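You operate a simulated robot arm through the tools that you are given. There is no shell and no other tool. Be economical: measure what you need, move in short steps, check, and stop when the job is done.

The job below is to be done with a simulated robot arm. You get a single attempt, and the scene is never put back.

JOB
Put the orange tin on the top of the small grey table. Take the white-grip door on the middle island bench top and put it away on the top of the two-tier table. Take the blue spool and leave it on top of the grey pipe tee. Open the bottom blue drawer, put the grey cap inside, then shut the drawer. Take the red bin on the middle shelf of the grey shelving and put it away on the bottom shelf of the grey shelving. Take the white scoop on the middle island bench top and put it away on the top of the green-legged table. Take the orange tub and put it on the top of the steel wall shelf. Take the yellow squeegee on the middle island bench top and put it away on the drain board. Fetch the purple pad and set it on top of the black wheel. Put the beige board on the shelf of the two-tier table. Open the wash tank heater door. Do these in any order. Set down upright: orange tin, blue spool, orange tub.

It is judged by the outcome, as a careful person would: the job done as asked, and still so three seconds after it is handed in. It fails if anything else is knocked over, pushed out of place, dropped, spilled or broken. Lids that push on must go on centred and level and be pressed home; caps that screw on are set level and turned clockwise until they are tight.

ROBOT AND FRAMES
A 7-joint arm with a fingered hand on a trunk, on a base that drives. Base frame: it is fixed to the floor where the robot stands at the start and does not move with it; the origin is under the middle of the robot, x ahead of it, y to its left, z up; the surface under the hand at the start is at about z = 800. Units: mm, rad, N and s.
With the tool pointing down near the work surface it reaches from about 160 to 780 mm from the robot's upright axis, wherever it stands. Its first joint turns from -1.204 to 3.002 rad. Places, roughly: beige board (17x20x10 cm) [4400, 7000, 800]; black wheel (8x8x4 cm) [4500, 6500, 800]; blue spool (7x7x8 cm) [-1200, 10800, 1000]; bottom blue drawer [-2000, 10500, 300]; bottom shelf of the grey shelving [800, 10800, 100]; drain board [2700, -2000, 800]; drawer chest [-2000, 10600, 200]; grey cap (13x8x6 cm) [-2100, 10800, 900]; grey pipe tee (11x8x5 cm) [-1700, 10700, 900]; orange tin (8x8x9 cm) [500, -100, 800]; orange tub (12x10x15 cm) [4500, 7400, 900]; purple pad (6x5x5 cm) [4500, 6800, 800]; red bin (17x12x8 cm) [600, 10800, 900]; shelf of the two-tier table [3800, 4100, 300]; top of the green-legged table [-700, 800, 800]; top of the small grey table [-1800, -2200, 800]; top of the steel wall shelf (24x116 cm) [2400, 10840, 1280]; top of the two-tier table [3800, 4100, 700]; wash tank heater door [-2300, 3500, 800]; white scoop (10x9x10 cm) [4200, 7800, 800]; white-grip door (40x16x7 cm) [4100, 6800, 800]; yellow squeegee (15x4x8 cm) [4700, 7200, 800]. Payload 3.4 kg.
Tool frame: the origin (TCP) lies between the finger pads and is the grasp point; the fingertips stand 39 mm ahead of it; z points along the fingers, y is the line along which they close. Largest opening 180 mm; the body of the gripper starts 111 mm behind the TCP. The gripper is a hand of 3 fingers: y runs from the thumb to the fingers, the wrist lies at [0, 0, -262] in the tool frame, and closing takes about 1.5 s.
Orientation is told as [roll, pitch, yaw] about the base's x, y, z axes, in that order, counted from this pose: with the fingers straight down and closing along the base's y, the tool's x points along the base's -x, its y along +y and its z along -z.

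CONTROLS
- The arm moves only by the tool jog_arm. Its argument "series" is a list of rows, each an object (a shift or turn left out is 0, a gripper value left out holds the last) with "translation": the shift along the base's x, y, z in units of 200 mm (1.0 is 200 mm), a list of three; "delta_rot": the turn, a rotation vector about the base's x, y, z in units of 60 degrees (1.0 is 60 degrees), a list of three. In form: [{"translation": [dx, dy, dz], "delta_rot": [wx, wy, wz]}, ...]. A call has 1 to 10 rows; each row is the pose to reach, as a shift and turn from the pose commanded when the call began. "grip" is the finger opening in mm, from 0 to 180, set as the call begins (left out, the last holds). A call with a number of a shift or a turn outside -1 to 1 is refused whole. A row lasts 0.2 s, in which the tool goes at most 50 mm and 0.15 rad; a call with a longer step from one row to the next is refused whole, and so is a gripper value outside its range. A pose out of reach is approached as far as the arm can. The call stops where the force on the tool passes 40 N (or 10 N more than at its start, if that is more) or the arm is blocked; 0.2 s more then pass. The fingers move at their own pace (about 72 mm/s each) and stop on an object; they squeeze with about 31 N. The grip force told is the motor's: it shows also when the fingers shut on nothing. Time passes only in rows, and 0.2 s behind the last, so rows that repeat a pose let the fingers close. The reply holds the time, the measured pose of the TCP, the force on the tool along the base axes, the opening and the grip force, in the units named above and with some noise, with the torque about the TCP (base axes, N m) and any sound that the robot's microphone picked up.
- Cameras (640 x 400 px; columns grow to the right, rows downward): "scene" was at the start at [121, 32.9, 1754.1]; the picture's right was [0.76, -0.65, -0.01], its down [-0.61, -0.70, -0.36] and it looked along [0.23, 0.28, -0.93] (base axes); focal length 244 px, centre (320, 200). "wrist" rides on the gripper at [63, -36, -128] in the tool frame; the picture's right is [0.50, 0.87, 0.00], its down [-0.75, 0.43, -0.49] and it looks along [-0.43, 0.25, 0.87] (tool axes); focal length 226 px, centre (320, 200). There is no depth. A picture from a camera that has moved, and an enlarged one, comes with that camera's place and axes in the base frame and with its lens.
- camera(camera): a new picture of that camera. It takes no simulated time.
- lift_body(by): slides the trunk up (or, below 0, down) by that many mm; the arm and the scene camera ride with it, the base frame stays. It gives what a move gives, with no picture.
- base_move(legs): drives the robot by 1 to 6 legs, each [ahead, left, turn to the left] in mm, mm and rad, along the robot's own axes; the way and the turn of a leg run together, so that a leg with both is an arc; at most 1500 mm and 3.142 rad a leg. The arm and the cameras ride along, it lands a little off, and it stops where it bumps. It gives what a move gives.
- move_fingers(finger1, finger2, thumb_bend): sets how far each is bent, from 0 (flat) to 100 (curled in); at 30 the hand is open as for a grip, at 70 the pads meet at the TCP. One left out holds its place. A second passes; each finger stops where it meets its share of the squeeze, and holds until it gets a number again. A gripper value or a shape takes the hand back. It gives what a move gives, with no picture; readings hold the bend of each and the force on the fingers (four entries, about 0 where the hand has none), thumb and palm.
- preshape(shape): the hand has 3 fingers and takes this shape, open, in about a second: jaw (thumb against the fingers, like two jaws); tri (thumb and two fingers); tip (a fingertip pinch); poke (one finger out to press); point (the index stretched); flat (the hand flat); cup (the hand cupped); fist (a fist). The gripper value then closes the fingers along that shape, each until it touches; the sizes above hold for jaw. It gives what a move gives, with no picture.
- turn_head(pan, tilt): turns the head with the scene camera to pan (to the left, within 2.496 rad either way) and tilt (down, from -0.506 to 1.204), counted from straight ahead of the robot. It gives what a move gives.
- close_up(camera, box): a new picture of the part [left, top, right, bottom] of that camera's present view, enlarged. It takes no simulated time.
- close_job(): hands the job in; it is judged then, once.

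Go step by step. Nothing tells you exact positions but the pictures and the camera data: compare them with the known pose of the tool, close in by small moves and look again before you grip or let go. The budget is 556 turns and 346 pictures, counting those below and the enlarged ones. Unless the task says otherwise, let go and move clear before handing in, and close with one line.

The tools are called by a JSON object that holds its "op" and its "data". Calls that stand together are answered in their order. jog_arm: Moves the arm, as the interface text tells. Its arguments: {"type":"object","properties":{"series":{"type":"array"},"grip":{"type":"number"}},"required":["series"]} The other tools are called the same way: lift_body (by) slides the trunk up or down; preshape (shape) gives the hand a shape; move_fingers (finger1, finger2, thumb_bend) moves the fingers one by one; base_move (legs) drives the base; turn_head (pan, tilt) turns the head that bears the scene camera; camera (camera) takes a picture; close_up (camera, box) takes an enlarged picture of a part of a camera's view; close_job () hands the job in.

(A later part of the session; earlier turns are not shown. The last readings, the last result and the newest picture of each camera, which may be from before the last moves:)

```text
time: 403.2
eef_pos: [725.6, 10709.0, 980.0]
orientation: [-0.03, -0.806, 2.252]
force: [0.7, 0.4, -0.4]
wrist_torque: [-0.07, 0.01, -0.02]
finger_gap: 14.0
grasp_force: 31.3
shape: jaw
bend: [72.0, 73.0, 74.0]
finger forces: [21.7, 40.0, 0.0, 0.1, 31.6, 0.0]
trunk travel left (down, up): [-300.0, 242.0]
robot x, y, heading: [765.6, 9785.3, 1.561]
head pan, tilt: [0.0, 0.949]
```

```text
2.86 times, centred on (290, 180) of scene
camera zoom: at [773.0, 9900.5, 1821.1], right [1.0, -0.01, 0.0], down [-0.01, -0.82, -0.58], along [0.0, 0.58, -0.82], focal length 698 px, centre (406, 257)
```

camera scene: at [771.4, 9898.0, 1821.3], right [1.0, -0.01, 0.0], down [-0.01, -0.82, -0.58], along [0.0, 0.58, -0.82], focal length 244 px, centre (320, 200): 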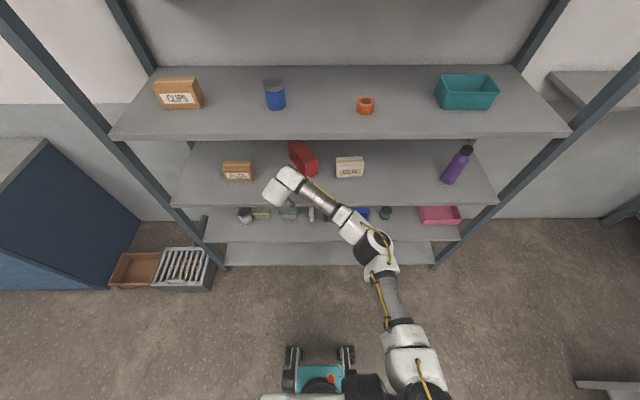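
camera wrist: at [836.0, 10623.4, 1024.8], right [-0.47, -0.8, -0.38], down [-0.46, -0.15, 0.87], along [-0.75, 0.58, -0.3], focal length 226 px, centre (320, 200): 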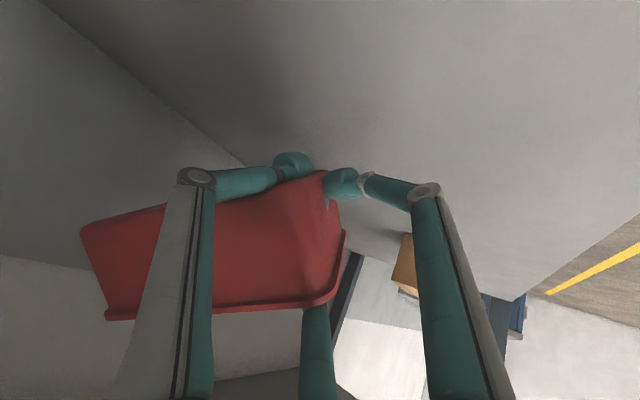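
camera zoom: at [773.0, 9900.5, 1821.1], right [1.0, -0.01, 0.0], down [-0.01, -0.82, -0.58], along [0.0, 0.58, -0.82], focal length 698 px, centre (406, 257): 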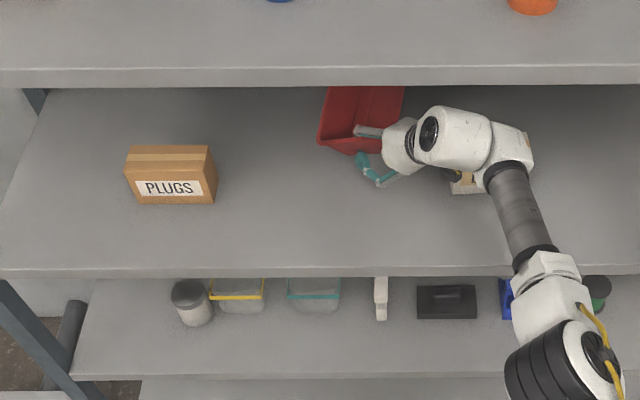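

Lucky: closing the fingers turned the bin upright again, with one finger inside and the others outside its front wall. I lift slightly and check the hold.

{"op": "jog_arm", "data": {"series": [{"translation": [0, 0, 0.05]}, {"translation": [0, 0, 0.12]}, {"translation": [0, 0, 0.2]}, {"translation": [0, 0, 0.2]}]}}

{"op": "close_up", "data": {"camera": "scene", "box": [240, 110, 400, 210]}}

{"op": "camera", "data": {"camera": "wrist"}}

```text
time: 404.2
eef_pos: [727.1, 10709.1, 1020.8]
orientation: [-0.032, -0.807, 2.25]
force: [0.1, 0.5, -1.9]
wrist_torque: [-0.1, -0.02, -0.01]
finger_gap: 14.0
grasp_force: 31.5
shape: jaw
bend: [72.0, 73.0, 74.0]
finger forces: [21.8, 40.2, 0.0, 0.0, 31.8, 0.0]
trunk travel left (down, up): [-300.0, 242.0]
robot x, y, heading: [767.9, 9786.3, 1.563]
head pan, tilt: [0.0, 0.949]
```

```text
4.00 times, centred on (320, 160) of scene
camera zoom: at [772.9, 9901.0, 1821.1], right [1.0, -0.01, 0.0], down [-0.01, -0.82, -0.58], along [0.0, 0.58, -0.82], focal length 978 px, centre (320, 360)
```

zoom: 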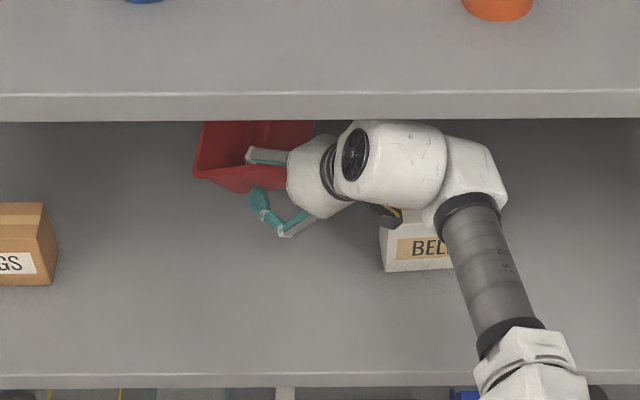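

```text
210 pictures are left
camera wrist: at [837.5, 10624.5, 1064.9], right [-0.47, -0.8, -0.38], down [-0.46, -0.15, 0.88], along [-0.75, 0.58, -0.3], focal length 226 px, centre (320, 200)
```

wrist: 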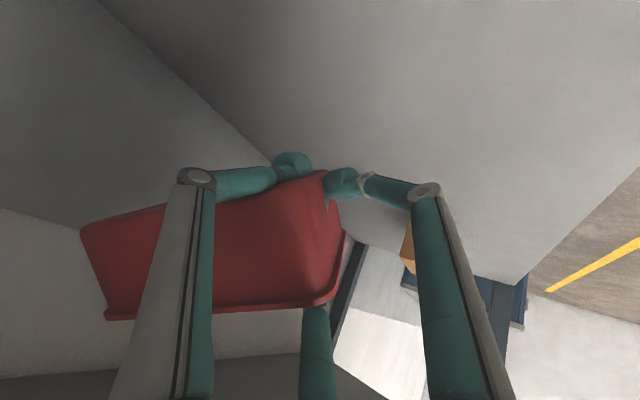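

The bin is held upright and level. I draw it out of the shelf.

{"op": "jog_arm", "data": {"series": [{"translation": [0, -0.15, -0.05]}, {"translation": [0, -0.3, -0.05]}, {"translation": [0, -0.45, -0.05]}, {"translation": [0, -0.6, -0.05]}, {"translation": [0, -0.75, -0.05]}, {"translation": [0, -0.75, -0.05]}]}}

{"op": "base_move", "data": {"legs": [[-180, 0, 0]]}}

{"op": "turn_head", "data": {"pan": 0.0, "tilt": 1.1}}

{"op": "camera", "data": {"camera": "scene"}}

{"op": "turn_head", "data": {"pan": -2.2, "tilt": 0.6}}

{"op": "camera", "data": {"camera": "scene"}}

```text
time: 405.6
eef_pos: [727.7, 10557.8, 1009.5]
orientation: [-0.029, -0.808, 2.251]
force: [0.3, 0.4, -0.8]
wrist_torque: [-0.12, -0.01, -0.01]
finger_gap: 13.8
grasp_force: 31.1
shape: jaw
bend: [72.0, 73.0, 74.0]
finger forces: [21.1, 40.4, 0.0, 0.0, 32.1, 0.0]
trunk travel left (down, up): [-300.0, 242.0]
robot x, y, heading: [766.3, 9784.9, 1.565]
head pan, tilt: [0.0, 0.949]
```

```text
time: 407.1
eef_pos: [726.5, 10375.7, 1011.8]
orientation: [-0.032, -0.808, 2.253]
force: [0.0, 1.3, -0.8]
wrist_torque: [-0.08, 0.0, 0.02]
finger_gap: 14.0
grasp_force: 30.8
shape: jaw
bend: [72.0, 73.0, 74.0]
finger forces: [21.2, 40.4, 0.0, 0.0, 32.2, 0.0]
trunk travel left (down, up): [-300.0, 242.0]
robot x, y, heading: [768.0, 9604.8, 1.568]
head pan, tilt: [0.0, 0.949]
```

```text
time: 407.8
eef_pos: [722.5, 10373.8, 1013.1]
orientation: [-0.038, -0.808, 2.255]
force: [-0.9, 0.0, -0.5]
wrist_torque: [-0.09, -0.01, 0.0]
finger_gap: 13.7
grasp_force: 30.8
shape: jaw
bend: [72.0, 73.0, 74.0]
finger forces: [21.3, 40.3, 0.0, 0.1, 32.1, 0.0]
trunk travel left (down, up): [-300.0, 242.0]
robot x, y, heading: [769.6, 9604.9, 1.566]
head pan, tilt: [0.0, 1.1]
```

```text
209 pictures are left
camera scene: at [773.1, 9708.9, 1811.1], right [1.0, -0.01, 0.0], down [-0.01, -0.89, -0.45], along [0.0, 0.45, -0.89], focal length 244 px, centre (320, 200)
```

scene: 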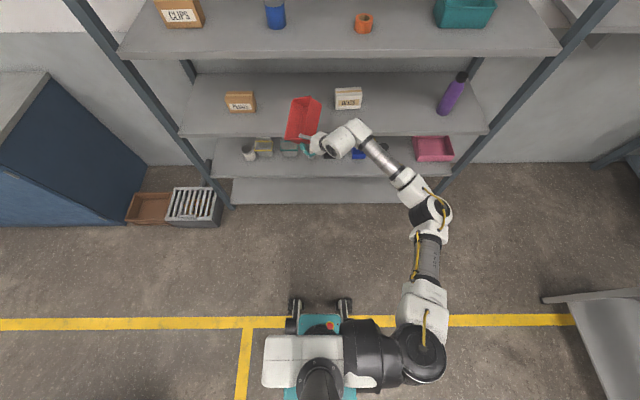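

```text
time: 409.9
eef_pos: [722.4, 10374.3, 1013.0]
orientation: [-0.039, -0.809, 2.256]
force: [-0.6, 0.5, -1.4]
wrist_torque: [-0.1, 0.01, 0.07]
finger_gap: 13.6
grasp_force: 31.3
shape: jaw
bend: [72.0, 73.0, 74.0]
finger forces: [21.3, 40.3, 0.1, 0.0, 32.4, 0.0]
trunk travel left (down, up): [-300.0, 242.0]
robot x, y, heading: [767.3, 9602.3, 1.563]
head pan, tilt: [-2.201, 0.6]
```

```text
208 pictures are left
camera scene: at [844.0, 9593.3, 1849.9], right [-0.6, -0.8, 0.01], down [-0.46, 0.33, -0.82], along [0.66, -0.49, -0.57], focal length 244 px, centre (320, 200)
```

scene: 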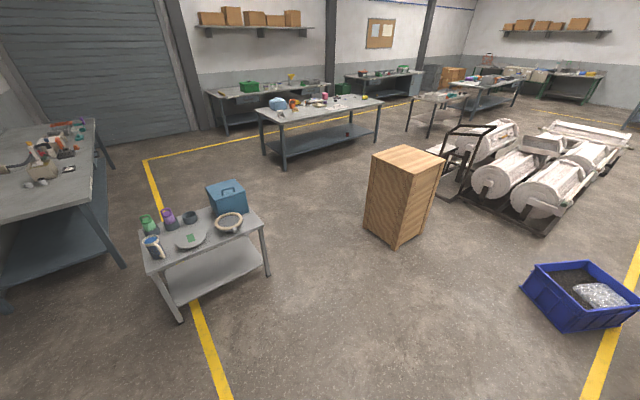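

Now to the bottom shelf, which is empty: I back a little, lower the trunk, and bring the bin down in front of it.

{"op": "base_move", "data": {"legs": [[-60, 0, 0]]}}

{"op": "lift_body", "data": {"by": -300}}

{"op": "jog_arm", "data": {"series": [{"translation": [0, 0, -0.2]}, {"translation": [0, 0, -0.4]}, {"translation": [0, 0, -0.6]}, {"translation": [0, 0, -0.8]}, {"translation": [0, 0, -1.0]}, {"translation": [0, 0, -1.0]}]}}

{"op": "turn_head", "data": {"pan": 0.0, "tilt": 1.0}}

{"op": "camera", "data": {"camera": "scene"}}

```text
time: 410.8
eef_pos: [722.0, 10312.1, 1015.9]
orientation: [-0.04, -0.809, 2.26]
force: [0.2, -0.5, -0.8]
wrist_torque: [-0.09, -0.04, 0.01]
finger_gap: 13.8
grasp_force: 30.9
shape: jaw
bend: [72.0, 73.0, 74.0]
finger forces: [21.3, 40.4, 0.0, 0.0, 32.3, 0.0]
trunk travel left (down, up): [-300.0, 242.0]
robot x, y, heading: [764.5, 9544.4, 1.562]
head pan, tilt: [-2.201, 0.6]
```

```text
time: 413.8
eef_pos: [722.3, 10308.8, 716.6]
orientation: [-0.046, -0.813, 2.262]
force: [0.7, -0.2, -1.6]
wrist_torque: [-0.09, 0.0, 0.0]
finger_gap: 13.5
grasp_force: 30.5
shape: jaw
bend: [72.0, 73.0, 74.0]
finger forces: [20.8, 39.8, 0.0, 0.0, 33.3, 0.0]
trunk travel left (down, up): [0.0, 542.0]
robot x, y, heading: [767.5, 9547.9, 1.56]
head pan, tilt: [-2.201, 0.6]
```

```text
time: 415.2
eef_pos: [719.5, 10311.7, 515.9]
orientation: [-0.044, -0.811, 2.26]
force: [-0.6, -0.1, -1.5]
wrist_torque: [-0.09, -0.04, 0.03]
finger_gap: 12.8
grasp_force: 30.7
shape: jaw
bend: [72.0, 73.0, 74.0]
finger forces: [20.7, 41.0, 0.0, 0.0, 33.5, 0.0]
trunk travel left (down, up): [0.0, 542.0]
robot x, y, heading: [765.3, 9543.9, 1.562]
head pan, tilt: [-2.201, 0.6]
```

```text
time: 417.3
eef_pos: [719.8, 10311.8, 515.5]
orientation: [-0.043, -0.809, 2.258]
force: [-0.5, 1.1, -1.4]
wrist_torque: [-0.08, -0.02, -0.01]
finger_gap: 12.0
grasp_force: 30.8
shape: jaw
bend: [72.0, 73.0, 74.0]
finger forces: [20.3, 42.3, 0.0, 0.0, 32.2, 0.0]
trunk travel left (down, up): [0.0, 542.0]
robot x, y, heading: [767.4, 9548.5, 1.559]
head pan, tilt: [0.0, 1.0]
```

```text
207 pictures are left
camera scene: at [775.1, 10089.6, 1432.6], right [1.0, -0.01, 0.0], down [-0.01, -0.84, -0.53], along [0.0, 0.53, -0.84], focal length 244 px, centre (320, 200)
```

scene: 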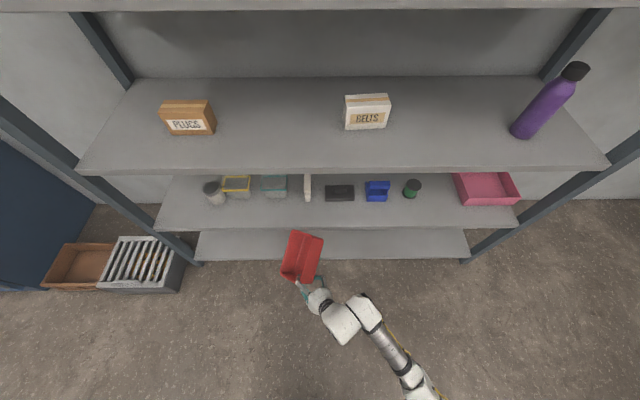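

{"op": "jog_arm", "data": {"series": [{"translation": [0, 0, -0.2]}, {"translation": [0, 0, -0.4]}, {"translation": [0, 0, -0.6]}, {"translation": [0, 0, -0.8]}, {"translation": [0, 0, -1.0]}]}}

{"op": "jog_arm", "data": {"series": [{"translation": [0, 0, -0.2]}, {"translation": [0, 0, -0.4]}, {"translation": [0, 0, -0.43]}, {"translation": [0, 0, -0.43]}]}}

{"op": "camera", "data": {"camera": "wrist"}}

{"op": "camera", "data": {"camera": "scene"}}

```text
time: 418.5
eef_pos: [719.0, 10310.0, 316.9]
orientation: [-0.045, -0.811, 2.263]
force: [0.2, -1.0, -2.2]
wrist_torque: [-0.1, 0.01, 0.0]
finger_gap: 12.0
grasp_force: 31.1
shape: jaw
bend: [72.0, 73.0, 74.0]
finger forces: [19.9, 42.7, 0.0, 0.0, 32.8, 0.0]
trunk travel left (down, up): [0.0, 542.0]
robot x, y, heading: [763.7, 9545.8, 1.557]
head pan, tilt: [0.0, 1.0]
```

```text
time: 419.5
eef_pos: [719.1, 10308.9, 228.7]
orientation: [-0.043, -0.81, 2.261]
force: [0.4, -0.3, -1.5]
wrist_torque: [-0.08, -0.01, -0.02]
finger_gap: 12.1
grasp_force: 31.7
shape: jaw
bend: [72.0, 73.0, 74.0]
finger forces: [19.9, 42.6, 0.1, 0.1, 33.1, 0.0]
trunk travel left (down, up): [0.0, 542.0]
robot x, y, heading: [767.8, 9540.1, 1.563]
head pan, tilt: [0.0, 1.0]
```

```text
206 pictures are left
camera wrist: at [829.8, 10222.9, 273.0], right [-0.47, -0.8, -0.39], down [-0.46, -0.15, 0.87], along [-0.75, 0.59, -0.3], focal length 226 px, centre (320, 200)
```

wrist: 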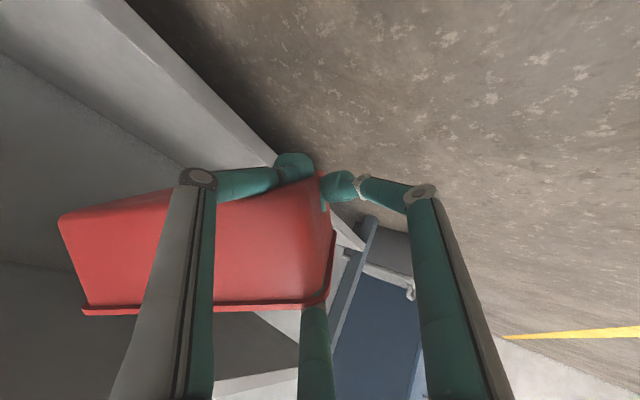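

```text
205 pictures are left
camera scene: at [774.2, 10088.9, 1432.9], right [1.0, -0.01, 0.0], down [-0.01, -0.84, -0.54], along [0.0, 0.54, -0.84], focal length 244 px, centre (320, 200)
```

scene: 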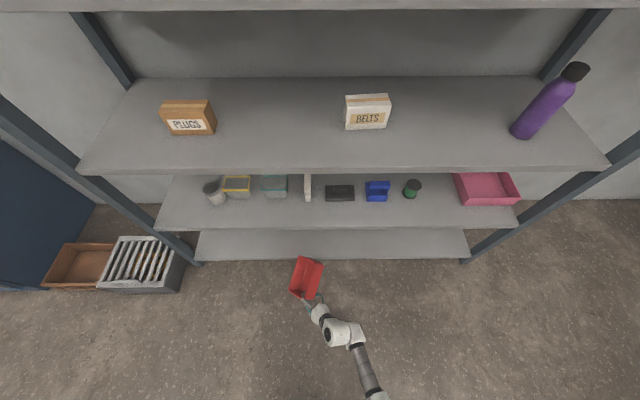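

{"op": "base_move", "data": {"legs": [[290, 0, 0.005]]}}

{"op": "camera", "data": {"camera": "wrist"}}

{"op": "camera", "data": {"camera": "scene"}}

```text
time: 421.5
eef_pos: [720.4, 10599.2, 228.8]
orientation: [-0.044, -0.81, 2.264]
force: [-0.9, 0.6, -1.3]
wrist_torque: [-0.08, 0.0, -0.04]
finger_gap: 12.1
grasp_force: 30.5
shape: jaw
bend: [72.0, 73.0, 74.0]
finger forces: [20.0, 42.5, 0.0, 0.1, 33.3, 0.1]
trunk travel left (down, up): [0.0, 542.0]
robot x, y, heading: [771.8, 9839.3, 1.567]
head pan, tilt: [0.0, 1.0]
```

```text
204 pictures are left
camera wrist: at [829.8, 10513.6, 272.7], right [-0.46, -0.8, -0.39], down [-0.46, -0.15, 0.87], along [-0.76, 0.58, -0.3], focal length 226 px, centre (320, 200)
```

wrist: 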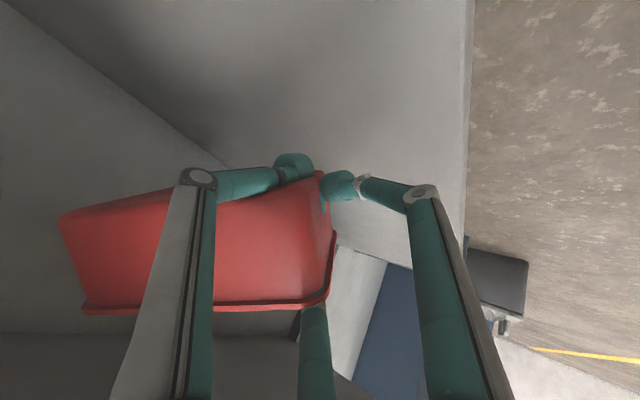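

```text
203 pictures are left
camera scene: at [774.7, 10379.9, 1432.8], right [1.0, -0.01, 0.0], down [-0.01, -0.84, -0.53], along [0.0, 0.53, -0.84], focal length 244 px, centre (320, 200)
```

scene: 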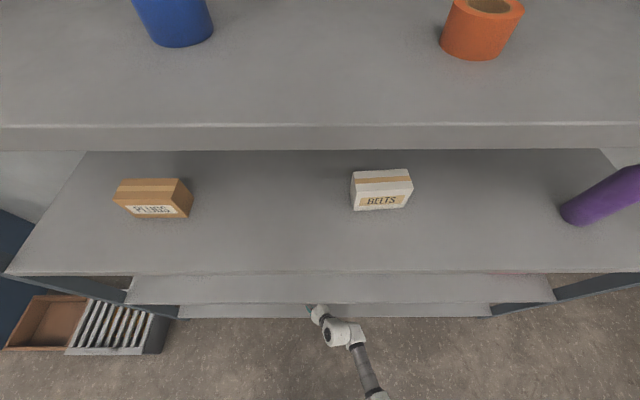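

The bin is inside over the bottom shelf. I lower it to contact.

{"op": "jog_arm", "data": {"series": [{"translation": [0, 0, -0.05]}, {"translation": [0, 0, -0.09]}, {"translation": [0, 0, -0.12]}, {"translation": [0, 0, -0.15]}, {"translation": [0, 0, -0.18]}, {"translation": [0, 0, -0.21]}, {"translation": [0, 0, -0.24]}]}}

{"op": "camera", "data": {"camera": "wrist"}}

```text
time: 423.1
eef_pos: [718.3, 10601.2, 188.5]
orientation: [-0.054, -0.818, 2.27]
force: [0.7, -3.8, 16.1]
wrist_torque: [0.66, 0.93, 0.23]
finger_gap: 9.9
grasp_force: 31.0
shape: jaw
bend: [73.0, 73.0, 74.0]
finger forces: [17.6, 53.0, 0.0, 0.0, 28.7, 0.1]
trunk travel left (down, up): [0.0, 542.0]
robot x, y, heading: [768.7, 9833.6, 1.562]
head pan, tilt: [0.0, 1.0]
```

```text
202 pictures are left
camera wrist: at [829.3, 10514.1, 231.3], right [-0.46, -0.79, -0.4], down [-0.46, -0.16, 0.87], along [-0.76, 0.59, -0.29], focal length 226 px, centre (320, 200)
```

wrist: 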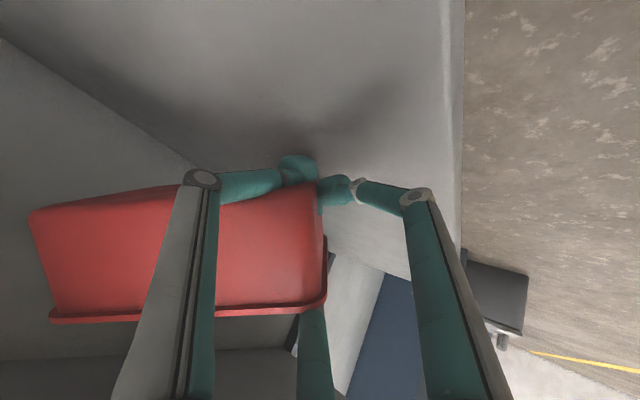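

{"op": "jog_arm", "data": {"series": [{}, {}, {}, {}, {}, {}], "grip": 140}}

{"op": "camera", "data": {"camera": "wrist"}}

```text
time: 424.5
eef_pos: [719.7, 10599.4, 187.8]
orientation: [-0.054, -0.819, 2.27]
force: [3.7, 7.0, 22.6]
wrist_torque: [0.02, 0.18, -0.06]
finger_gap: 117.8
grasp_force: 0.2
shape: jaw
bend: [73.0, 57.0, 57.0]
finger forces: [25.0, 0.0, 0.0, 0.0, 0.0, 0.0]
trunk travel left (down, up): [0.0, 542.0]
robot x, y, heading: [771.5, 9835.1, 1.566]
head pan, tilt: [0.0, 1.0]
```

```text
201 pictures are left
camera wrist: at [830.2, 10513.8, 230.9], right [-0.46, -0.79, -0.4], down [-0.46, -0.16, 0.87], along [-0.75, 0.59, -0.29], focal length 226 px, centre (320, 200)
```

wrist: 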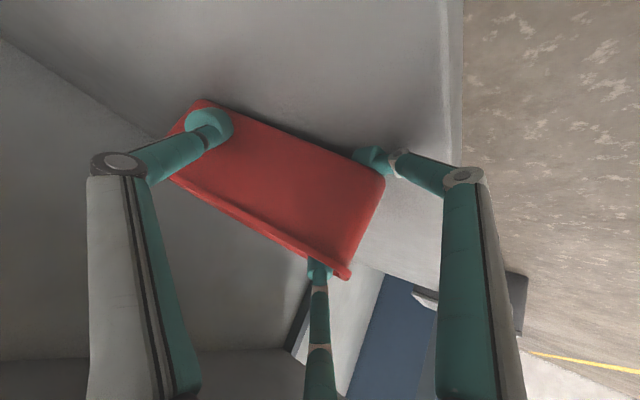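

{"op": "jog_arm", "data": {"series": [{"translation": [0.03, -0.04, 0.07]}, {"translation": [0.1, -0.13, 0.17]}, {"translation": [0.2, -0.26, 0.3]}, {"translation": [0.3, -0.4, 0.4]}, {"translation": [0.3, -0.4, 0.4]}]}}

{"op": "camera", "data": {"camera": "wrist"}}

```text
time: 425.7
eef_pos: [780.2, 10516.1, 264.8]
orientation: [-0.046, -0.812, 2.27]
force: [0.7, 0.9, 0.4]
wrist_torque: [0.01, -0.04, -0.01]
finger_gap: 139.9
grasp_force: 0.0
shape: jaw
bend: [57.0, 57.0, 57.0]
finger forces: [0.0, 0.0, 0.1, 0.0, 0.0, 0.1]
trunk travel left (down, up): [0.0, 542.0]
robot x, y, heading: [768.4, 9835.8, 1.564]
head pan, tilt: [0.0, 1.0]
```

```text
200 pictures are left
camera wrist: at [889.5, 10431.1, 308.1], right [-0.46, -0.8, -0.39], down [-0.47, -0.16, 0.87], along [-0.75, 0.58, -0.3], focal length 226 px, centre (320, 200)
```

wrist: 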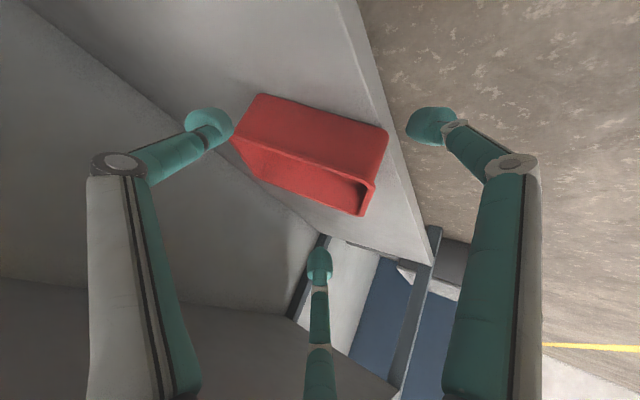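

The bin stands upright on the bottom shelf but close to its front edge. I'll close the hand and nudge it a little deeper, low down.

{"op": "base_move", "data": {"legs": [[-90, 0, 0]]}}

{"op": "jog_arm", "data": {"series": [{"translation": [-0.15, 0, -0.1]}, {"translation": [-0.3, 0, -0.2]}, {"translation": [-0.45, 0, -0.3]}, {"translation": [-0.6, 0, -0.4]}, {"translation": [-0.73, 0, -0.5]}, {"translation": [-0.73, 0, -0.53]}, {"translation": [-0.73, 0, -0.53]}, {"translation": [-0.73, 0, -0.53]}], "grip": 0}}

{"op": "camera", "data": {"camera": "wrist"}}

```text
time: 426.8
eef_pos: [777.3, 10426.0, 264.4]
orientation: [-0.051, -0.812, 2.268]
force: [0.2, -0.2, -0.6]
wrist_torque: [-0.02, 0.02, 0.0]
finger_gap: 140.0
grasp_force: 0.1
shape: jaw
bend: [57.0, 57.0, 57.0]
finger forces: [0.1, 0.0, 0.0, 0.0, 0.1, 0.0]
trunk travel left (down, up): [0.0, 542.0]
robot x, y, heading: [768.4, 9744.0, 1.564]
head pan, tilt: [0.0, 1.0]
```

```text
time: 428.6
eef_pos: [631.2, 10426.9, 162.3]
orientation: [-0.057, -0.816, 2.273]
force: [-1.3, 0.3, -0.2]
wrist_torque: [-0.02, -0.04, 0.02]
finger_gap: 0.1
grasp_force: 31.4
shape: jaw
bend: [66.0, 66.0, 66.0]
finger forces: [0.0, 0.0, 0.0, 0.1, 0.0, 0.0]
trunk travel left (down, up): [0.0, 542.0]
robot x, y, heading: [766.2, 9740.8, 1.564]
head pan, tilt: [0.0, 1.0]
```

```text
199 pictures are left
camera wrist: at [742.0, 10340.1, 205.6], right [-0.46, -0.79, -0.4], down [-0.47, -0.16, 0.87], along [-0.75, 0.59, -0.29], focal length 226 px, centre (320, 200)
```

wrist: 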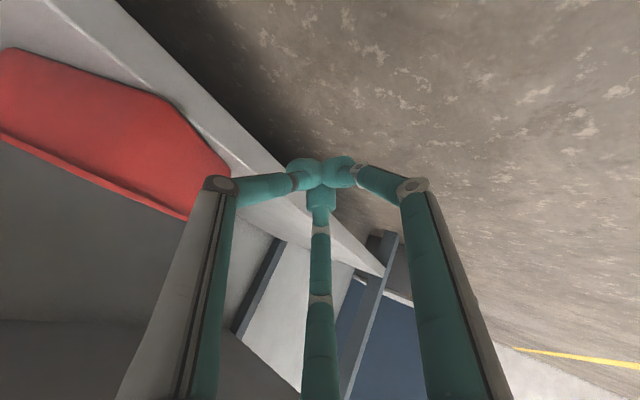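

{"op": "base_move", "data": {"legs": [[185, -15, 0]]}}

{"op": "camera", "data": {"camera": "wrist"}}

```text
time: 429.8
eef_pos: [632.0, 10496.6, 144.8]
orientation: [-0.021, -0.776, 2.275]
force: [-1.7, -3.7, -3.1]
wrist_torque: [0.59, 0.07, -0.33]
finger_gap: 0.3
grasp_force: 31.2
shape: jaw
bend: [73.0, 74.0, 76.0]
finger forces: [0.0, 0.0, 0.0, 0.0, 0.1, 0.1]
trunk travel left (down, up): [0.0, 542.0]
robot x, y, heading: [774.1, 9848.1, 1.573]
head pan, tilt: [0.0, 1.0]
stopped in leg 1: the force on the tool passed its limit at 61 N (the readings are from after the stop); the commanded pose is now the measured one
```

```text
198 pictures are left
camera wrist: at [744.1, 10415.2, 193.5], right [-0.44, -0.82, -0.36], down [-0.47, -0.14, 0.87], along [-0.77, 0.55, -0.32], focal length 226 px, centre (320, 200)
```

wrist: 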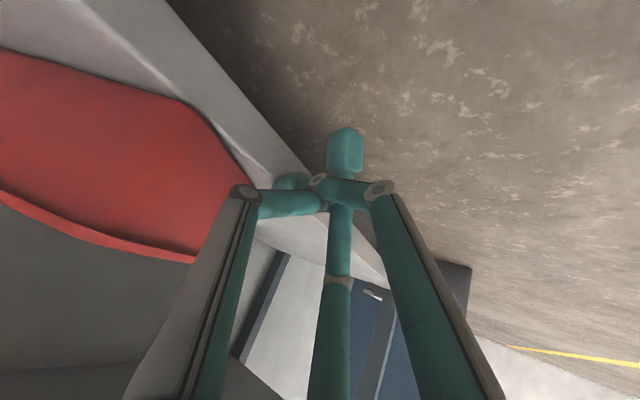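

The fist met the shelf's front lip. I back off, raise it 45 mm, and nudge again.

{"op": "base_move", "data": {"legs": [[-60, 0, 0]]}}

{"op": "jog_arm", "data": {"series": [{"translation": [0, 0, 0.15]}, {"translation": [0, 0, 0.28]}, {"translation": [0, 0, 0.28]}], "grip": 0}}

{"op": "base_move", "data": {"legs": [[130, 0, 0]]}}

{"op": "camera", "data": {"camera": "wrist"}}

```text
time: 430.8
eef_pos: [631.0, 10441.9, 150.1]
orientation: [-0.025, -0.784, 2.279]
force: [-0.2, -0.6, 0.3]
wrist_torque: [0.0, 0.01, 0.01]
finger_gap: 0.2
grasp_force: 30.7
shape: jaw
bend: [73.0, 74.0, 76.0]
finger forces: [0.0, 0.1, 0.0, 0.0, 0.0, 0.0]
trunk travel left (down, up): [0.0, 542.0]
robot x, y, heading: [775.2, 9786.5, 1.569]
head pan, tilt: [0.0, 1.0]
```

```text
time: 431.6
eef_pos: [632.6, 10441.3, 208.9]
orientation: [-0.032, -0.788, 2.282]
force: [0.6, -0.2, -0.9]
wrist_torque: [-0.02, 0.0, 0.02]
finger_gap: 0.0
grasp_force: 30.8
shape: jaw
bend: [73.0, 74.0, 76.0]
finger forces: [0.0, 0.1, 0.0, 0.0, 0.1, 0.1]
trunk travel left (down, up): [0.0, 542.0]
robot x, y, heading: [774.1, 9786.9, 1.569]
head pan, tilt: [0.0, 1.0]
```

```text
time: 432.9
eef_pos: [629.7, 10571.1, 209.5]
orientation: [-0.03, -0.789, 2.283]
force: [0.2, 0.2, -0.6]
wrist_torque: [0.02, 0.02, 0.01]
finger_gap: 0.0
grasp_force: 30.6
shape: jaw
bend: [73.0, 74.0, 76.0]
finger forces: [0.1, 0.1, 0.0, 0.1, 0.1, 0.0]
trunk travel left (down, up): [0.0, 542.0]
robot x, y, heading: [777.2, 9911.9, 1.572]
head pan, tilt: [0.0, 1.0]
```

```text
197 pictures are left
camera wrist: at [742.7, 10490.1, 255.0], right [-0.44, -0.82, -0.37], down [-0.47, -0.15, 0.87], along [-0.77, 0.56, -0.32], focal length 226 px, centre (320, 200)
```

wrist: 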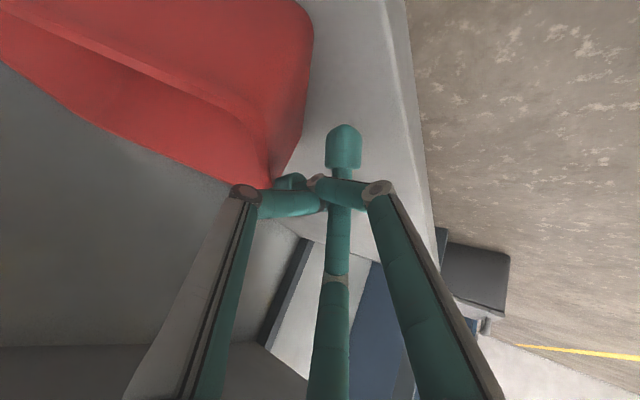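

From here I see the bin stands well inside the shelf (about 60 mm from the edge), so no push is needed. I withdraw and confirm.

{"op": "base_move", "data": {"legs": [[-330, 0, 0]]}}

{"op": "camera", "data": {"camera": "scene"}}

{"op": "close_up", "data": {"camera": "scene", "box": [220, 200, 420, 320]}}

```text
time: 435.1
eef_pos: [627.8, 10240.9, 210.8]
orientation: [-0.036, -0.79, 2.287]
force: [-0.1, -0.2, -0.6]
wrist_torque: [0.01, 0.0, 0.0]
finger_gap: 0.0
grasp_force: 31.4
shape: jaw
bend: [73.0, 74.0, 76.0]
finger forces: [0.0, 0.1, 0.1, 0.0, 0.0, 0.1]
trunk travel left (down, up): [0.0, 542.0]
robot x, y, heading: [773.8, 9584.1, 1.573]
head pan, tilt: [0.0, 1.0]
```

```text
196 pictures are left
camera scene: at [777.0, 10129.4, 1433.5], right [1.0, 0.0, 0.0], down [0.0, -0.84, -0.54], along [0.0, 0.54, -0.84], focal length 244 px, centre (320, 200)
```

scene: 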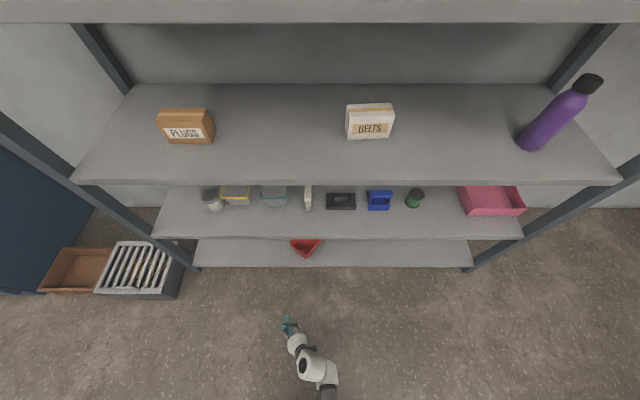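

```text
3.20 times, centred on (320, 260) of scene
camera zoom: at [777.0, 10129.4, 1433.5], right [1.0, 0.0, 0.0], down [0.0, -0.84, -0.54], along [0.0, 0.54, -0.84], focal length 782 px, centre (320, 8)
```

zoom: 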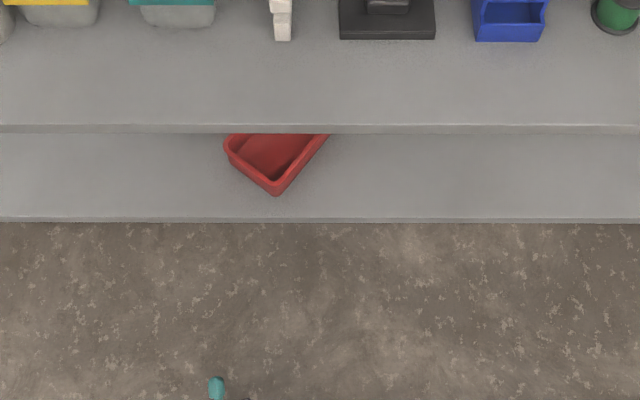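

The red bin stands upright on the bottom shelf and nothing else moved. Next is the island bench: I raise the trunk and straighten the hand.

{"op": "lift_body", "data": {"by": 270}}

{"op": "jog_arm", "data": {"series": [{"translation": [0, -0.05, 0.2], "delta_rot": [-0.09, -0.078, 0]}, {"translation": [0, -0.1, 0.4], "delta_rot": [-0.18, -0.156, 0]}, {"translation": [0, -0.1, 0.6], "delta_rot": [-0.27, -0.234, 0]}, {"translation": [0, -0.1, 0.8], "delta_rot": [-0.36, -0.312, 0]}, {"translation": [0, -0.1, 1.0], "delta_rot": [-0.45, -0.39, 0]}, {"translation": [0, -0.1, 1.0], "delta_rot": [-0.54, -0.468, 0]}, {"translation": [0, -0.1, 1.0], "delta_rot": [-0.57, -0.495, 0]}, {"translation": [0, -0.1, 1.0], "delta_rot": [-0.57, -0.495, 0]}]}}

{"op": "jog_arm", "data": {"series": [{"translation": [0, 0, 0.2], "delta_rot": [0, 0, -0.12]}, {"translation": [0, 0, 0.4], "delta_rot": [0, 0, -0.24]}, {"translation": [0, 0, 0.6], "delta_rot": [0, 0, -0.36]}, {"translation": [0, 0, 0.8], "delta_rot": [0, 0, -0.48]}, {"translation": [0, 0, 1.0], "delta_rot": [0, 0, -0.6]}, {"translation": [0, 0, 1.0], "delta_rot": [0, 0, -0.68]}, {"translation": [0, 0, 1.0], "delta_rot": [0, 0, -0.68]}]}}

{"op": "jog_arm", "data": {"series": [{"translation": [0, 0, 0.2]}, {"translation": [0, -0.2, 0.4]}, {"translation": [0, -0.4, 0.5]}, {"translation": [0, -0.6, 0.6]}, {"translation": [0, -0.75, 0.6]}, {"translation": [0, -0.75, 0.6]}]}}

```text
time: 437.8
eef_pos: [629.4, 10238.9, 482.1]
orientation: [-0.04, -0.794, 2.292]
force: [0.2, -0.1, 0.1]
wrist_torque: [-0.02, -0.02, 0.01]
finger_gap: 0.2
grasp_force: 30.6
shape: jaw
bend: [73.0, 74.0, 76.0]
finger forces: [0.1, 0.0, 0.1, 0.1, 0.0, 0.1]
trunk travel left (down, up): [-270.0, 272.0]
robot x, y, heading: [779.9, 9585.8, 1.58]
head pan, tilt: [0.0, 1.0]
```

```text
time: 439.6
eef_pos: [629.6, 10221.4, 682.6]
orientation: [-0.037, -0.003, 2.289]
force: [0.0, 0.1, 0.3]
wrist_torque: [0.01, 0.02, 0.03]
finger_gap: 0.1
grasp_force: 31.0
shape: jaw
bend: [73.0, 74.0, 76.0]
finger forces: [0.0, 0.0, 0.1, 0.0, 0.0, 0.1]
trunk travel left (down, up): [-270.0, 272.0]
robot x, y, heading: [778.8, 9588.2, 1.573]
head pan, tilt: [0.0, 1.0]
```

```text
time: 441.2
eef_pos: [628.8, 10222.0, 884.7]
orientation: [-0.034, -0.004, 1.578]
force: [-0.3, -0.4, 0.7]
wrist_torque: [-0.02, 0.05, 0.01]
finger_gap: 0.1
grasp_force: 30.9
shape: jaw
bend: [73.0, 74.0, 76.0]
finger forces: [0.0, 0.1, 0.0, 0.0, 0.0, 0.0]
trunk travel left (down, up): [-270.0, 272.0]
robot x, y, heading: [777.2, 9587.9, 1.576]
head pan, tilt: [0.0, 1.0]
```

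```text
refused: row 2 steps farther than a row can; nothing moved
```

{"op": "jog_arm", "data": {"series": [{"translation": [0, -0.15, 0.15]}, {"translation": [0, -0.3, 0.3]}, {"translation": [0, -0.45, 0.45]}, {"translation": [0, -0.6, 0.6]}, {"translation": [0, -0.75, 0.7]}, {"translation": [0, -0.75, 0.7]}], "grip": 100}}

{"op": "base_move", "data": {"legs": [[-250, 0, 0], [0, 0, -1.575]]}}

{"op": "turn_head", "data": {"pan": -0.1, "tilt": 0.45}}

{"op": "camera", "data": {"camera": "scene"}}

```text
time: 442.6
eef_pos: [629.3, 10071.6, 1022.4]
orientation: [-0.035, -0.001, 1.577]
force: [0.6, -0.7, 0.5]
wrist_torque: [0.01, 0.04, 0.04]
finger_gap: 99.6
grasp_force: 0.1
shape: jaw
bend: [70.0, 70.0, 70.0]
finger forces: [0.0, 0.0, 0.0, 0.1, 0.1, 0.0]
trunk travel left (down, up): [-270.0, 272.0]
robot x, y, heading: [776.1, 9583.2, 1.569]
head pan, tilt: [0.0, 1.0]
```

```text
time: 448.3
eef_pos: [1263.8, 9476.9, 1024.0]
orientation: [-0.036, -0.004, -0.002]
force: [-0.2, 0.1, 0.2]
wrist_torque: [0.02, -0.03, 0.01]
finger_gap: 99.5
grasp_force: 0.1
shape: jaw
bend: [70.0, 70.0, 70.0]
finger forces: [0.0, 0.0, 0.0, 0.0, 0.0, 0.0]
trunk travel left (down, up): [-270.0, 272.0]
robot x, y, heading: [778.8, 9332.2, -0.008]
head pan, tilt: [0.0, 1.0]
```

```text
time: 449.3
eef_pos: [1261.6, 9476.9, 1025.8]
orientation: [-0.038, -0.006, 0.0]
force: [-0.5, 1.1, 0.5]
wrist_torque: [-0.01, 0.01, 0.05]
finger_gap: 99.6
grasp_force: 0.0
shape: jaw
bend: [70.0, 70.0, 70.0]
finger forces: [0.0, 0.0, 0.0, 0.1, 0.1, 0.1]
trunk travel left (down, up): [-270.0, 272.0]
robot x, y, heading: [777.9, 9332.2, -0.006]
head pan, tilt: [-0.099, 0.45]
```

```text
194 pictures are left
camera scene: at [935.4, 9318.8, 1832.5], right [-0.11, -0.99, 0.0], down [-0.44, 0.05, -0.9], along [0.89, -0.09, -0.44], focal length 244 px, centre (320, 200)
```

scene: 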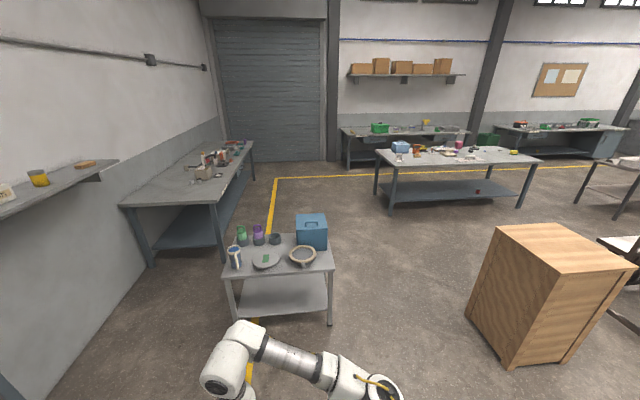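

The wall shelf is on the left wall, the island bench far right. I drive through the gap between the cart and the wooden cabinet toward the island.

{"op": "base_move", "data": {"legs": [[0, -830, 0.006], [1400, 0, 0], [1100, 0, 0]]}}

{"op": "turn_head", "data": {"pan": -0.75, "tilt": 0.6}}

{"op": "camera", "data": {"camera": "scene"}}

```text
time: 465.7
eef_pos: [3784.9, 8617.5, 1026.3]
orientation: [-0.037, -0.007, 0.001]
force: [0.7, 0.0, -0.2]
wrist_torque: [0.04, -0.03, 0.03]
finger_gap: 99.4
grasp_force: 0.1
shape: jaw
bend: [70.0, 70.0, 70.0]
finger forces: [0.0, 0.0, 0.0, 0.0, 0.0, 0.0]
trunk travel left (down, up): [-270.0, 272.0]
robot x, y, heading: [3301.8, 8470.8, -0.006]
head pan, tilt: [-0.099, 0.45]
```

```text
time: 466.7
eef_pos: [3782.6, 8617.1, 1026.8]
orientation: [-0.036, -0.009, 0.001]
force: [-0.3, -0.3, 0.3]
wrist_torque: [0.01, 0.01, -0.02]
finger_gap: 99.7
grasp_force: 0.1
shape: jaw
bend: [70.0, 70.0, 70.0]
finger forces: [0.0, 0.1, 0.0, 0.0, 0.0, 0.0]
trunk travel left (down, up): [-270.0, 272.0]
robot x, y, heading: [3301.9, 8466.7, -0.002]
head pan, tilt: [-0.75, 0.6]
```

```text
193 pictures are left
camera scene: at [3431.9, 8407.1, 1819.0], right [-0.69, -0.73, 0.0], down [-0.41, 0.39, -0.82], along [0.6, -0.56, -0.57], focal length 244 px, centre (320, 200)
```

scene: 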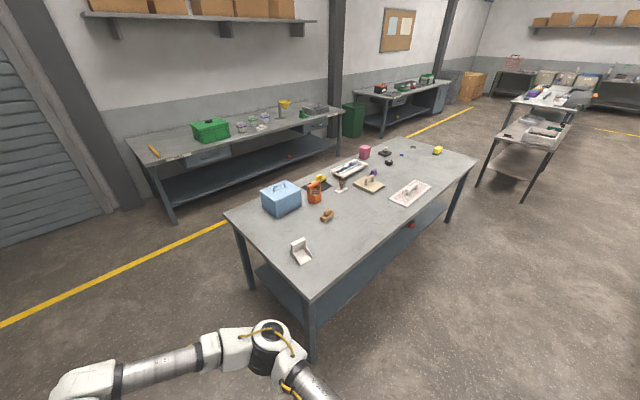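

{"op": "close_up", "data": {"camera": "scene", "box": [220, 130, 480, 290]}}

```text
2.46 times, centred on (350, 210) of scene
camera zoom: at [3431.9, 8407.1, 1819.0], right [-0.69, -0.73, 0.0], down [-0.41, 0.39, -0.82], along [0.6, -0.56, -0.57], focal length 602 px, centre (246, 175)
```

zoom: 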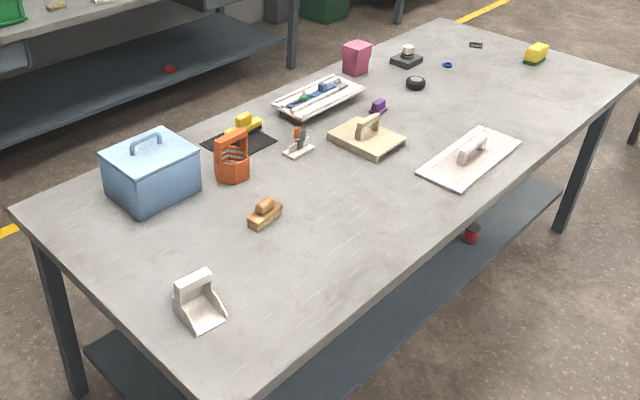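

Everything on the island is identified: scoop ≈[4201, 7834], tub ≈[4533, 7436], squeegee ≈[4708, 7215], board ≈[4360, 7008], door ≈[4092, 6852], pad ≈[4466, 6817], wheel ≈[4490, 6543]. I go round the north end to the east side for the tub.

{"op": "base_move", "data": {"legs": [[1300, 0, 0], [620, 0, 0], [0, 0, 3.14]]}}

{"op": "base_move", "data": {"legs": [[0, 880, 0]]}}

{"op": "turn_head", "data": {"pan": 0.0, "tilt": 0.85}}

{"op": "camera", "data": {"camera": "scene"}}

```text
time: 483.7
eef_pos: [4731.1, 8292.7, 1027.3]
orientation: [-0.037, -0.008, -3.129]
force: [0.1, -0.3, 1.0]
wrist_torque: [0.01, 0.02, -0.01]
finger_gap: 99.7
grasp_force: 0.0
shape: jaw
bend: [70.0, 70.0, 70.0]
finger forces: [0.0, 0.0, 0.0, 0.0, 0.0, 0.0]
trunk travel left (down, up): [-270.0, 272.0]
robot x, y, heading: [5207.9, 8445.6, -3.132]
head pan, tilt: [-0.75, 0.6]
```

```text
time: 488.3
eef_pos: [4742.3, 7409.3, 1028.1]
orientation: [-0.036, -0.013, -3.123]
force: [1.0, 1.1, 0.5]
wrist_torque: [-0.04, -0.01, -0.03]
finger_gap: 99.3
grasp_force: 0.1
shape: jaw
bend: [70.0, 70.0, 70.0]
finger forces: [0.1, 0.0, 0.1, 0.0, 0.0, 0.0]
trunk travel left (down, up): [-270.0, 272.0]
robot x, y, heading: [5217.2, 7564.3, -3.13]
head pan, tilt: [-0.75, 0.6]
```

```text
time: 489.4
eef_pos: [4746.2, 7408.0, 1028.2]
orientation: [-0.037, -0.016, -3.125]
force: [0.5, 0.5, 0.1]
wrist_torque: [-0.02, 0.0, 0.0]
finger_gap: 99.8
grasp_force: 0.1
shape: jaw
bend: [70.0, 70.0, 70.0]
finger forces: [0.0, 0.0, 0.0, 0.0, 0.1, 0.1]
trunk travel left (down, up): [-270.0, 272.0]
robot x, y, heading: [5217.7, 7560.3, -3.129]
head pan, tilt: [0.0, 0.85]
```

```text
191 pictures are left
camera scene: at [5072.8, 7564.1, 1798.2], right [-0.01, 1.0, 0.0], down [0.75, 0.01, -0.66], along [-0.66, -0.01, -0.75], focal length 244 px, centre (320, 200)
```

scene: 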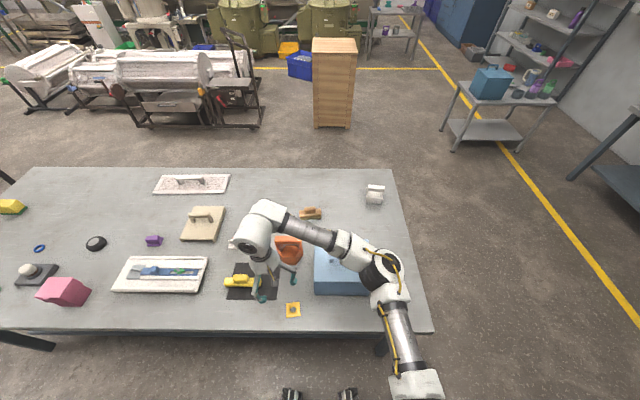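

{"op": "jog_arm", "data": {"series": [{"translation": [-0.1, 0.02, 0.15]}, {"translation": [-0.25, 0.04, 0.3]}, {"translation": [-0.45, 0.06, 0.4]}, {"translation": [-0.65, 0.08, 0.4]}, {"translation": [-0.8, 0.1, 0.4]}, {"translation": [-0.8, 0.1, 0.4]}], "grip": 180}}

{"op": "camera", "data": {"camera": "wrist"}}

{"op": "close_up", "data": {"camera": "scene", "box": [200, 200, 340, 320]}}

```text
time: 490.8
eef_pos: [4585.6, 7429.2, 1111.1]
orientation: [-0.038, -0.016, -3.124]
force: [0.3, 0.0, 0.2]
wrist_torque: [0.0, 0.0, 0.02]
finger_gap: 180.0
grasp_force: 0.1
shape: jaw
bend: [30.0, 30.0, 30.0]
finger forces: [0.1, 0.0, 0.1, 0.0, 0.0, 0.0]
trunk travel left (down, up): [-270.0, 272.0]
robot x, y, heading: [5214.0, 7566.0, -3.13]
head pan, tilt: [0.0, 0.85]
```

```text
190 pictures are left
camera wrist: at [4649.2, 7461.1, 1238.9], right [0.51, -0.86, -0.04], down [-0.74, -0.47, 0.49], along [-0.44, -0.22, -0.87], focal length 226 px, centre (320, 200)
```

wrist: 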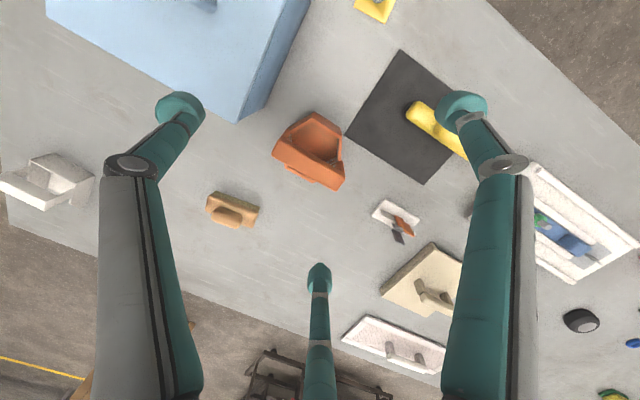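

```text
3.33 times, centred on (270, 260) of scene
camera zoom: at [5072.1, 7564.6, 1798.1], right [-0.01, 1.0, 0.0], down [0.75, 0.01, -0.66], along [-0.66, -0.01, -0.75], focal length 815 px, centre (487, 0)
```

zoom: 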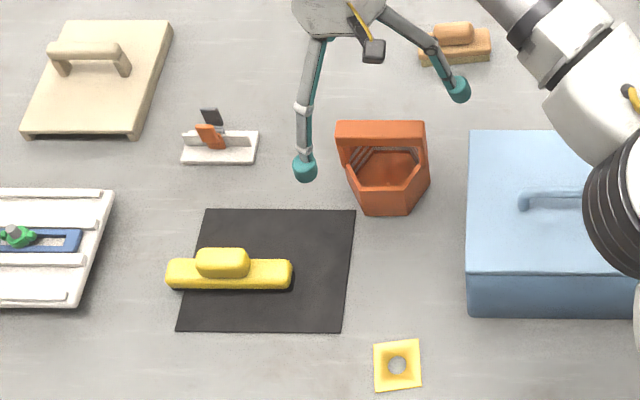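

The tub is a hexagonal basket with a high handle, close to the blue box. I turn the hand 60° so no finger goes into the narrow gap, and centre above it.

{"op": "jog_arm", "data": {"series": [{"translation": [-0.03, 0, 0], "delta_rot": [0, 0, 0.12]}, {"translation": [-0.06, 0, 0], "delta_rot": [0, 0, 0.24]}, {"translation": [-0.1, 0, 0], "delta_rot": [0, 0, 0.36]}, {"translation": [-0.14, 0, 0], "delta_rot": [0, 0, 0.5]}, {"translation": [-0.16, 0, 0], "delta_rot": [0, 0, 0.64]}, {"translation": [-0.16, 0, 0], "delta_rot": [0, 0, 0.78]}, {"translation": [-0.16, 0, 0], "delta_rot": [0.02, 0, 0.92]}, {"translation": [-0.16, 0, -0.1], "delta_rot": [0.03, 0, 1.0]}, {"translation": [-0.16, 0, -0.1], "delta_rot": [0.03, 0, 1.0]}], "grip": 170}}

{"op": "camera", "data": {"camera": "wrist"}}

```text
time: 492.8
eef_pos: [4553.7, 7427.2, 1089.9]
orientation: [-0.065, -0.002, -2.077]
force: [0.5, 0.0, -0.2]
wrist_torque: [-0.01, 0.0, 0.0]
finger_gap: 170.1
grasp_force: 0.1
shape: jaw
bend: [39.0, 39.0, 39.0]
finger forces: [0.1, 0.0, 0.1, 0.0, 0.0, 0.0]
trunk travel left (down, up): [-270.0, 272.0]
robot x, y, heading: [5219.1, 7566.4, -3.127]
head pan, tilt: [0.0, 0.85]
```

```text
188 pictures are left
camera wrist: at [4559.1, 7495.4, 1219.7], right [1.0, 0.02, -0.06], down [0.04, -0.88, 0.46], along [-0.04, -0.47, -0.88], focal length 226 px, centre (320, 200)
```

wrist: 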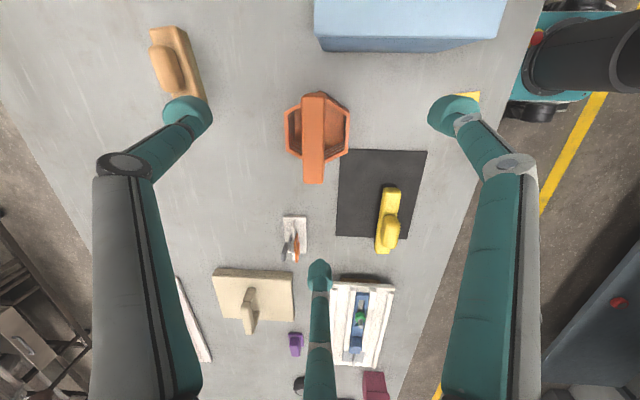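

{"op": "jog_arm", "data": {"series": [{"translation": [-0.04, 0.01, -0.1], "delta_rot": [-0.028, -0.055, 0]}, {"translation": [-0.04, 0.01, -0.3], "delta_rot": [-0.028, -0.055, 0]}, {"translation": [-0.04, 0.01, -0.45], "delta_rot": [-0.028, -0.055, 0]}, {"translation": [-0.04, 0.01, -0.45], "delta_rot": [-0.028, -0.055, 0]}]}}

{"op": "camera", "data": {"camera": "wrist"}}

```text
time: 493.8
eef_pos: [4545.1, 7428.9, 999.2]
orientation: [-0.001, 0.001, -2.075]
force: [0.0, 0.6, 0.2]
wrist_torque: [0.0, 0.01, 0.0]
finger_gap: 169.9
grasp_force: 0.0
shape: jaw
bend: [39.0, 39.0, 39.0]
finger forces: [0.0, 0.0, 0.0, 0.0, 0.0, 0.0]
trunk travel left (down, up): [-270.0, 272.0]
robot x, y, heading: [5218.3, 7561.9, -3.13]
head pan, tilt: [0.0, 0.85]
```

```text
187 pictures are left
camera wrist: at [4542.8, 7501.7, 1127.4], right [1.0, 0.02, 0.0], down [0.01, -0.87, 0.49], along [0.01, -0.49, -0.87], focal length 226 px, centre (320, 200)
```

wrist: 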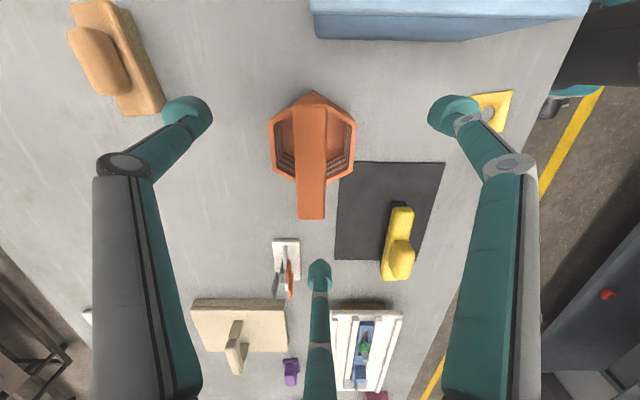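

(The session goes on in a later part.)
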